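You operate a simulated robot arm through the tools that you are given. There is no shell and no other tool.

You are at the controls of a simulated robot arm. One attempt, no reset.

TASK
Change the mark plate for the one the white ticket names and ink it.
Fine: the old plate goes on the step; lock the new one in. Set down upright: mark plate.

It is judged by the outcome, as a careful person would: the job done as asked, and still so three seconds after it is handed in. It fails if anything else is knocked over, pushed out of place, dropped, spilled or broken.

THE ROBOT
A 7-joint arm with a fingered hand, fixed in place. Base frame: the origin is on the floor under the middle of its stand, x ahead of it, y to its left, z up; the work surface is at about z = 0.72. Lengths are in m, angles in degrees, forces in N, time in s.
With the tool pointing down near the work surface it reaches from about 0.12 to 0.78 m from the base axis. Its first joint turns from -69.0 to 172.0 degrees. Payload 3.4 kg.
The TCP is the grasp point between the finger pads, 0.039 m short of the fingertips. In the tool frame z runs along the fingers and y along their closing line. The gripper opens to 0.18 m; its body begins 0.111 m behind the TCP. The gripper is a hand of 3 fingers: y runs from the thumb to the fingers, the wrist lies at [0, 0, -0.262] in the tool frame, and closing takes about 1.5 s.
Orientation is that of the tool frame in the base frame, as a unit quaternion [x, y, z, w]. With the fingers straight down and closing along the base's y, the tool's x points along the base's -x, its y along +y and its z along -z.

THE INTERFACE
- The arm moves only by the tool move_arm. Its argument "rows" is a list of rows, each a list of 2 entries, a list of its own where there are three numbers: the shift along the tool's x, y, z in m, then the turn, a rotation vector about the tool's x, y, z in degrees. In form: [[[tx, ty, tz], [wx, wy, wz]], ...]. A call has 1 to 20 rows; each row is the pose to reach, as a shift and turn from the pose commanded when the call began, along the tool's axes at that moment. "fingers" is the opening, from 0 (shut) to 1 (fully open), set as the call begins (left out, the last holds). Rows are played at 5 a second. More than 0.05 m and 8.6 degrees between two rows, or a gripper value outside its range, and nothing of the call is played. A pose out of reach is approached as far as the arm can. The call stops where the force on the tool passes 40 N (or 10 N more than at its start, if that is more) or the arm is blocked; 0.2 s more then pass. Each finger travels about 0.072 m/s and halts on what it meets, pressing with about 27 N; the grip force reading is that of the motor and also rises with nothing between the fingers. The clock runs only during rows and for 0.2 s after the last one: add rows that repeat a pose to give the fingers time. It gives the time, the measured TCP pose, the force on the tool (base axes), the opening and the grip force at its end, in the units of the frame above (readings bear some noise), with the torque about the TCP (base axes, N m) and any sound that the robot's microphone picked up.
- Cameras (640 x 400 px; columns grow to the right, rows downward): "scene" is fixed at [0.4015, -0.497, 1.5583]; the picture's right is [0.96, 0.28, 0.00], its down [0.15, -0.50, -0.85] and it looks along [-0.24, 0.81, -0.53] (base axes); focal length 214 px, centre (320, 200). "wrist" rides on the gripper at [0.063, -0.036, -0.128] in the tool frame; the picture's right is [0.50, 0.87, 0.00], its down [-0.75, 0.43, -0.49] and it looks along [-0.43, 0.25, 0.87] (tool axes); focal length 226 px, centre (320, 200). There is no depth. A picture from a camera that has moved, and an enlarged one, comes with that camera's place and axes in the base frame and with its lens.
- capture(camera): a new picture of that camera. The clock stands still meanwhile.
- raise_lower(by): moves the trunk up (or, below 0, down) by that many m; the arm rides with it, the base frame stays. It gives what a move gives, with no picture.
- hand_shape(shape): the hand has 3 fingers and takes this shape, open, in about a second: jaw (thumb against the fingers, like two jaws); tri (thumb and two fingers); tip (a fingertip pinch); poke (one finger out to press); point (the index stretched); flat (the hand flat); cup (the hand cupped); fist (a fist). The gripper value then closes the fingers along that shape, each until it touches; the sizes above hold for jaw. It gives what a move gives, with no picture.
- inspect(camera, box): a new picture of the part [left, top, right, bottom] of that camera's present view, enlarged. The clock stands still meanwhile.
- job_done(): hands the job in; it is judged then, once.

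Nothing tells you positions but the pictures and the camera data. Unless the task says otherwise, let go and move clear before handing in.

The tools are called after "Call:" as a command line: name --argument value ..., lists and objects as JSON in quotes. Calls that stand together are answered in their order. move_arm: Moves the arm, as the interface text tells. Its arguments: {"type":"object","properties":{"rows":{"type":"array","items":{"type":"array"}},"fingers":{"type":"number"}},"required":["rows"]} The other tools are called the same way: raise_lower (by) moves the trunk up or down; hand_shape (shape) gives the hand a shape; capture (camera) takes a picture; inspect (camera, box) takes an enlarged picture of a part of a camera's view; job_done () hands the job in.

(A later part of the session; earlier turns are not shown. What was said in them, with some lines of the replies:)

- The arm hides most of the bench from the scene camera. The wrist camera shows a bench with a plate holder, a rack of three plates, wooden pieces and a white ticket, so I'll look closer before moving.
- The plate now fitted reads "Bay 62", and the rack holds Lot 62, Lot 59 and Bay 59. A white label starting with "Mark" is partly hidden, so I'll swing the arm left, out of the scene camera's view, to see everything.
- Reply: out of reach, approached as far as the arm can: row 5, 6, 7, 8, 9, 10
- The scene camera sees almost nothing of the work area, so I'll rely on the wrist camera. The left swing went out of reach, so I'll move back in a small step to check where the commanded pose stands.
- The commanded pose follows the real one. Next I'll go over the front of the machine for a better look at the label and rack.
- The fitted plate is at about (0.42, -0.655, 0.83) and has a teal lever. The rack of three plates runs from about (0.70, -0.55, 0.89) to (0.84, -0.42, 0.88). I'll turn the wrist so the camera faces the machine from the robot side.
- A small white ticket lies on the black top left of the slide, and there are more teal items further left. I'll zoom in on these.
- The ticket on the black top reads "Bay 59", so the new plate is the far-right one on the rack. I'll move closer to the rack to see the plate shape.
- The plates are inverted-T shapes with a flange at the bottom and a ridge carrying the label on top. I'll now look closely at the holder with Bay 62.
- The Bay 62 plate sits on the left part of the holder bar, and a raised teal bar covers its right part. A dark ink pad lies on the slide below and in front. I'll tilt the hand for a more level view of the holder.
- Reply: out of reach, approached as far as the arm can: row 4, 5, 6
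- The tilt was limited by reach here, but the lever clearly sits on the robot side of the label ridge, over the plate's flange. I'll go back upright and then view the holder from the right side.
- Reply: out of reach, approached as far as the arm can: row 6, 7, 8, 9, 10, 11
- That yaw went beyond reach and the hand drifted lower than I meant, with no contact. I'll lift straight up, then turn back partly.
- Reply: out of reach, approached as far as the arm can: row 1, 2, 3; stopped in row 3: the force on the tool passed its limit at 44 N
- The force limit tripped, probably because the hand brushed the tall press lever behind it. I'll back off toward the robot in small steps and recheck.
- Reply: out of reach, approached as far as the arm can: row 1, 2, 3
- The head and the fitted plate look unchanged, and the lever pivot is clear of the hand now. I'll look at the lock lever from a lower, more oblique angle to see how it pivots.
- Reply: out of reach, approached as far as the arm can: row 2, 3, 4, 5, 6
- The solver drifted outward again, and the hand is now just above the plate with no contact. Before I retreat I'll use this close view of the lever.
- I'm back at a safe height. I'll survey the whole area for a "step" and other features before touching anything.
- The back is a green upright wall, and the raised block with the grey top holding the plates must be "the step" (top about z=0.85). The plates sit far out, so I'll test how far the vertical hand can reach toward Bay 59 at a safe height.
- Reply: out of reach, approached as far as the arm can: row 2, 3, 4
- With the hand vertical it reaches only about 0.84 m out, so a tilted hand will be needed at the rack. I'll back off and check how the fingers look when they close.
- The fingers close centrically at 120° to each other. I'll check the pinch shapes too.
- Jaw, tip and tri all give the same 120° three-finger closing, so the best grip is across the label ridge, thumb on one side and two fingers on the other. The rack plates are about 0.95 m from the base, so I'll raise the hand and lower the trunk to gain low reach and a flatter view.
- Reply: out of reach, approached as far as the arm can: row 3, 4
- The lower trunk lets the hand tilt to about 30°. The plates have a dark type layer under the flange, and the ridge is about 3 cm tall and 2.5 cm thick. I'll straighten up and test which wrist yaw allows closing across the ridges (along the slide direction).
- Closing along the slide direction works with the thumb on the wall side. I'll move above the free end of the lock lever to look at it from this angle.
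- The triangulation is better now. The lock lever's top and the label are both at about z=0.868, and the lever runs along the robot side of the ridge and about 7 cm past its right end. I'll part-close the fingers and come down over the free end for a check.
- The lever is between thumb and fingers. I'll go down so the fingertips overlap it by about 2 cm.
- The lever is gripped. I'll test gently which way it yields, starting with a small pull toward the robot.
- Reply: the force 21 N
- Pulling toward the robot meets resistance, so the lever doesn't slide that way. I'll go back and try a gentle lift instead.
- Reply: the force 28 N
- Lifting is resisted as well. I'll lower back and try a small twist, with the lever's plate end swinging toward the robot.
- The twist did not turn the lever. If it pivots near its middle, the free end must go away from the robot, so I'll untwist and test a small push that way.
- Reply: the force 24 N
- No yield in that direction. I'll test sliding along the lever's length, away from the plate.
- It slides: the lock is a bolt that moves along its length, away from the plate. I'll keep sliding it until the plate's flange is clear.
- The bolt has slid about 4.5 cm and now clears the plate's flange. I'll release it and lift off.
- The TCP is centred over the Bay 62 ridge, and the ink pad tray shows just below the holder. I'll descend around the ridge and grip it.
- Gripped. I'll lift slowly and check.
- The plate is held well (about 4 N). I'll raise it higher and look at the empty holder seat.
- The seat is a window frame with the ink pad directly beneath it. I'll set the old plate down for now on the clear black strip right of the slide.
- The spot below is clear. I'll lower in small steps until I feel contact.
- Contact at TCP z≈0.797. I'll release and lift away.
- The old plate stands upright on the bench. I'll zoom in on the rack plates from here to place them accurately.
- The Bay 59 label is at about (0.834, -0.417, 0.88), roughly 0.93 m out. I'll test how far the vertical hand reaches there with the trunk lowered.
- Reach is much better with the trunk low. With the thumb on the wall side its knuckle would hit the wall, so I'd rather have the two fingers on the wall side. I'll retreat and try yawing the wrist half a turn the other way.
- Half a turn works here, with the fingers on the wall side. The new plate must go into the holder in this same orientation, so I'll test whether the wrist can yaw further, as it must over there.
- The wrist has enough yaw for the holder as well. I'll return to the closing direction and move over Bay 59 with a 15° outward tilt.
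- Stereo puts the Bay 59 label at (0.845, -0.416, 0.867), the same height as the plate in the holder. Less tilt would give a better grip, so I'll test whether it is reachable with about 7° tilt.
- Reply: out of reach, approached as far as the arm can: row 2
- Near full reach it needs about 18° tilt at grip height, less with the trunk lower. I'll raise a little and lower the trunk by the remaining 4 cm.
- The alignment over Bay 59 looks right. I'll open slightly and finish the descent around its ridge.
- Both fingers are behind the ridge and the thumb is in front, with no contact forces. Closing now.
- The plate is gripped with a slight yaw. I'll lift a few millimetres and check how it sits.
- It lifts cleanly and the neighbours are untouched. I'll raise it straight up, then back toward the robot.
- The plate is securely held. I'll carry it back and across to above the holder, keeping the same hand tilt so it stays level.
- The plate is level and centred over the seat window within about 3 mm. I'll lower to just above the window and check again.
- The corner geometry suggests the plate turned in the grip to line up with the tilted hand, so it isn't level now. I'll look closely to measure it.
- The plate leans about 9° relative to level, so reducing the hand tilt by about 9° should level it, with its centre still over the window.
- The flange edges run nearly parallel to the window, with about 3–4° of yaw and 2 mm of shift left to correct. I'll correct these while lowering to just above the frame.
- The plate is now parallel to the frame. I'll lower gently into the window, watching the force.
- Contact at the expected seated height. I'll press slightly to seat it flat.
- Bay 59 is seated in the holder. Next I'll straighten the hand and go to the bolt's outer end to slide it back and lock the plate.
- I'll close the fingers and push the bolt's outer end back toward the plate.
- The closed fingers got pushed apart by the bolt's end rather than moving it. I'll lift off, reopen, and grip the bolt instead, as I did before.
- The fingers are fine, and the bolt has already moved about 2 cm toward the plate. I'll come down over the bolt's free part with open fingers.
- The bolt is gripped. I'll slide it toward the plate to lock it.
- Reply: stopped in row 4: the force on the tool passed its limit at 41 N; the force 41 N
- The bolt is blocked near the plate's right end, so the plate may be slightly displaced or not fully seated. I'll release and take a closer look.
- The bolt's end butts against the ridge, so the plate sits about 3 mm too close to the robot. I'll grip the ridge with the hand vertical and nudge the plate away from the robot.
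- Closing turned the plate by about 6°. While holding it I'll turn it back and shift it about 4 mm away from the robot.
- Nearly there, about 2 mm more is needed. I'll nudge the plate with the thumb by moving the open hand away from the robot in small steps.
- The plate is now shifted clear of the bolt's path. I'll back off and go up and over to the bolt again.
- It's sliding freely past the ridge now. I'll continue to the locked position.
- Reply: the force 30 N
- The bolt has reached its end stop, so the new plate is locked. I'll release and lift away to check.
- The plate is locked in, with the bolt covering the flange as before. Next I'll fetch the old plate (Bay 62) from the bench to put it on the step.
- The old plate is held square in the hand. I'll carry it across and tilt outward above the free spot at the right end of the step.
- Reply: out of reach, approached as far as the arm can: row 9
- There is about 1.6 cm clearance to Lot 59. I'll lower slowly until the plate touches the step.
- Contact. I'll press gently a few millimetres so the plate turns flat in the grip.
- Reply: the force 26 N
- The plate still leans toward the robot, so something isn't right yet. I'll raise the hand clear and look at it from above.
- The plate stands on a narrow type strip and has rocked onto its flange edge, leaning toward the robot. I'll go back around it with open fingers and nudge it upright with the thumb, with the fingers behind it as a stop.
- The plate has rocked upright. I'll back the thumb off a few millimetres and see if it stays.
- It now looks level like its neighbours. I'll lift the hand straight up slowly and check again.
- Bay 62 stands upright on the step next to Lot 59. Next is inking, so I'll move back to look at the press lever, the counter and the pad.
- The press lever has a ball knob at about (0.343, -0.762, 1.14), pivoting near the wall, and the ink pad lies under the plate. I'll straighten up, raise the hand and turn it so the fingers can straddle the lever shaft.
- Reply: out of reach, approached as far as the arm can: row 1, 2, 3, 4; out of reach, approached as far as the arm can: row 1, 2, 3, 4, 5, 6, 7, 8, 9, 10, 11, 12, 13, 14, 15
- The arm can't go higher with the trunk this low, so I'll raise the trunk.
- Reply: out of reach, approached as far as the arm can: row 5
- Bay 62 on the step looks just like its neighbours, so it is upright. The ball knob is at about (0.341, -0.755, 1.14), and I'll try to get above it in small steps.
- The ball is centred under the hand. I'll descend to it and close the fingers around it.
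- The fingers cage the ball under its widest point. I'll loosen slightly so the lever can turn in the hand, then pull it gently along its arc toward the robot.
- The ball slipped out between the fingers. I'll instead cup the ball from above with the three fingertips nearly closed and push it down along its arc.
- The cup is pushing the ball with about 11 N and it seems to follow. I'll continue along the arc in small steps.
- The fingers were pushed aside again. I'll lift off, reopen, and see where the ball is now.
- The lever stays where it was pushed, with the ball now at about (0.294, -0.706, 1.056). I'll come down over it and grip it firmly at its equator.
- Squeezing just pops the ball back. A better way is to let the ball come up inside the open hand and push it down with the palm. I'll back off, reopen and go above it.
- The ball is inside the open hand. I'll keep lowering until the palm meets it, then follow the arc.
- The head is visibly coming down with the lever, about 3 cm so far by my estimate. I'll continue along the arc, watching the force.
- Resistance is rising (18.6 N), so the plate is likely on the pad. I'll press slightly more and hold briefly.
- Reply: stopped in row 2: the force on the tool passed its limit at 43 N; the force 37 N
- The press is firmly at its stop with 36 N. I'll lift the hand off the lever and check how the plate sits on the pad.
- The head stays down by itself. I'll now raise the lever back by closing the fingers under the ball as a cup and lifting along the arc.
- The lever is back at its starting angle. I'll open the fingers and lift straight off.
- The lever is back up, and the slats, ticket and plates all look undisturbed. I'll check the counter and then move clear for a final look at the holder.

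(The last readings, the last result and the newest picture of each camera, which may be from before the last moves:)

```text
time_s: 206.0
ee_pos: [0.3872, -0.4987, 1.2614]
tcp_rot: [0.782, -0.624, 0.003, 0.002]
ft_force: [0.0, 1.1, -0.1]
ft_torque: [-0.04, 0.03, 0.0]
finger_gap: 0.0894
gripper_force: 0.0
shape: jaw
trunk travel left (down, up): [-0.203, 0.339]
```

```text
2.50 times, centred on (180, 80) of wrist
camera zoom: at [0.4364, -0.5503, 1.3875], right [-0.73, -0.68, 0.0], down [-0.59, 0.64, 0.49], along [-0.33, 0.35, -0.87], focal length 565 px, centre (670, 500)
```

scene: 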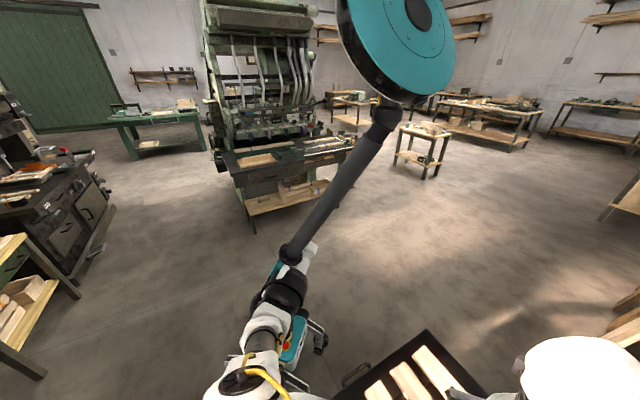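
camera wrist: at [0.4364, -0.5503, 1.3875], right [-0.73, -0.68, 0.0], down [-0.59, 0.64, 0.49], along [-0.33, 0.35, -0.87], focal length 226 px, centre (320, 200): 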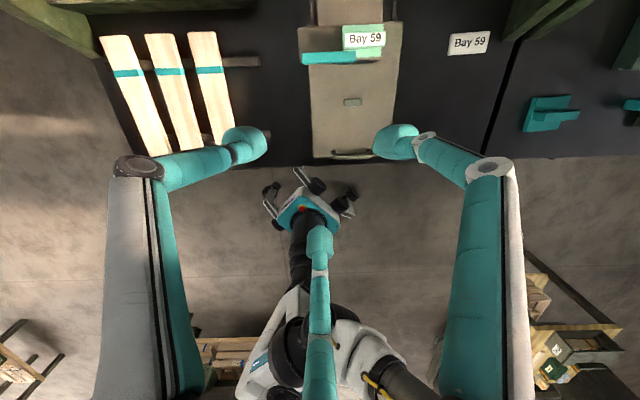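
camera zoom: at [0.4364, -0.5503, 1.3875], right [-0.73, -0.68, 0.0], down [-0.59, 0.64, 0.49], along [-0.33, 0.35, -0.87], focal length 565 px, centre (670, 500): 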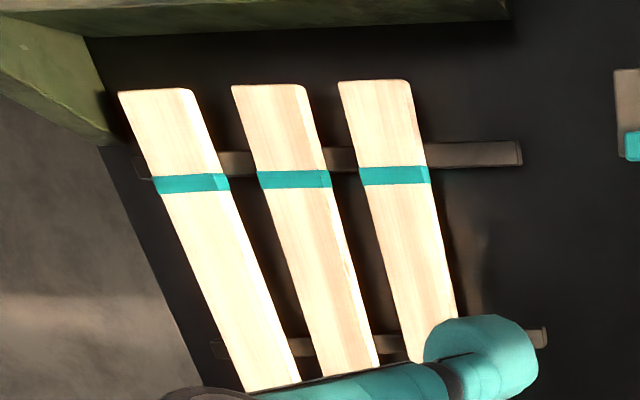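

Bay 59 is bolted in, inked against the pad and raised again. Bay 62 stands upright on the step, and the slats, ticket and other plates are undisturbed. I'll move the arm clear and hand in.

Call:
move_arm --rows '[[[-0.037, 0.0, -0.02], [0, 0, 0]], [[-0.074, 0.001, -0.04], [0, 0, 0]], [[-0.1122, 0.002, -0.06], [0, 0, 0]]]'

Call:
capture --camera "wrist"

```text
time_s: 206.8
ee_pos: [0.3573, -0.3873, 1.3213]
tcp_rot: [0.783, -0.622, 0.004, 0.002]
ft_force: [0.0, 0.4, -1.1]
ft_torque: [-0.02, -0.03, -0.01]
finger_gap: 0.0893
gripper_force: 0.0
shape: jaw
trunk travel left (down, up): [-0.203, 0.339]
```

```text
taken
camera wrist: at [0.4067, -0.4395, 1.4481], right [-0.73, -0.68, 0.0], down [-0.6, 0.64, 0.49], along [-0.33, 0.35, -0.87], focal length 226 px, centre (320, 200)
```

wrist: 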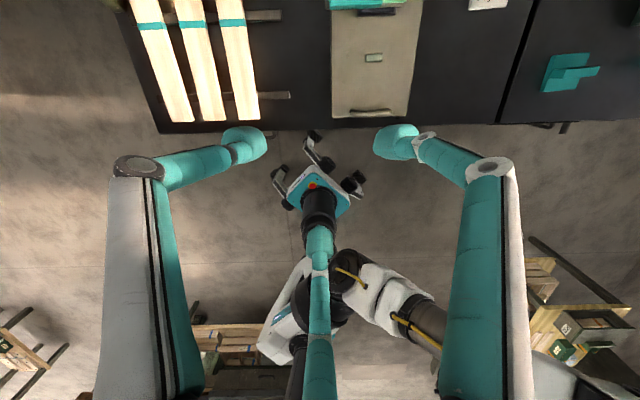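

The arm is clear of the bench and nothing is held. Bay 59 is locked in and pressed onto the pad, and Bay 62 is upright on the step, so I'm handing in.

Call:
job_done

```text
The job is handed in.
```

The plate swap is done, and I believe the new plate is inked, though I couldn't see its underside to confirm that. The job is handed in.

- **New plate:** The white ticket reads Bay 59. That plate is seated in the holder, and the lock bolt is slid to its end stop over the flange.
- **Old plate:** Bay 62 stands upright on the step, in Bay 59's old place beside Lot 59. It first rocked onto its flange edge when I let go, so I nudged it upright. It looked level with its neighbours in the later pictures.
- **Inking:** I pulled the press lever down to a hard stop, held it at about 36 N for roughly a second, and then raised it again. By my measurements that stop is where the plate meets the pad. The counter still reads 0 pcs; I don't know whether it should count an inking stroke.

The hand brushed something near the press lever early on (about 44 N). The lever and everything nearby looked unmoved afterwards. I left the lever at its starting angle and the arm clear of the bench.
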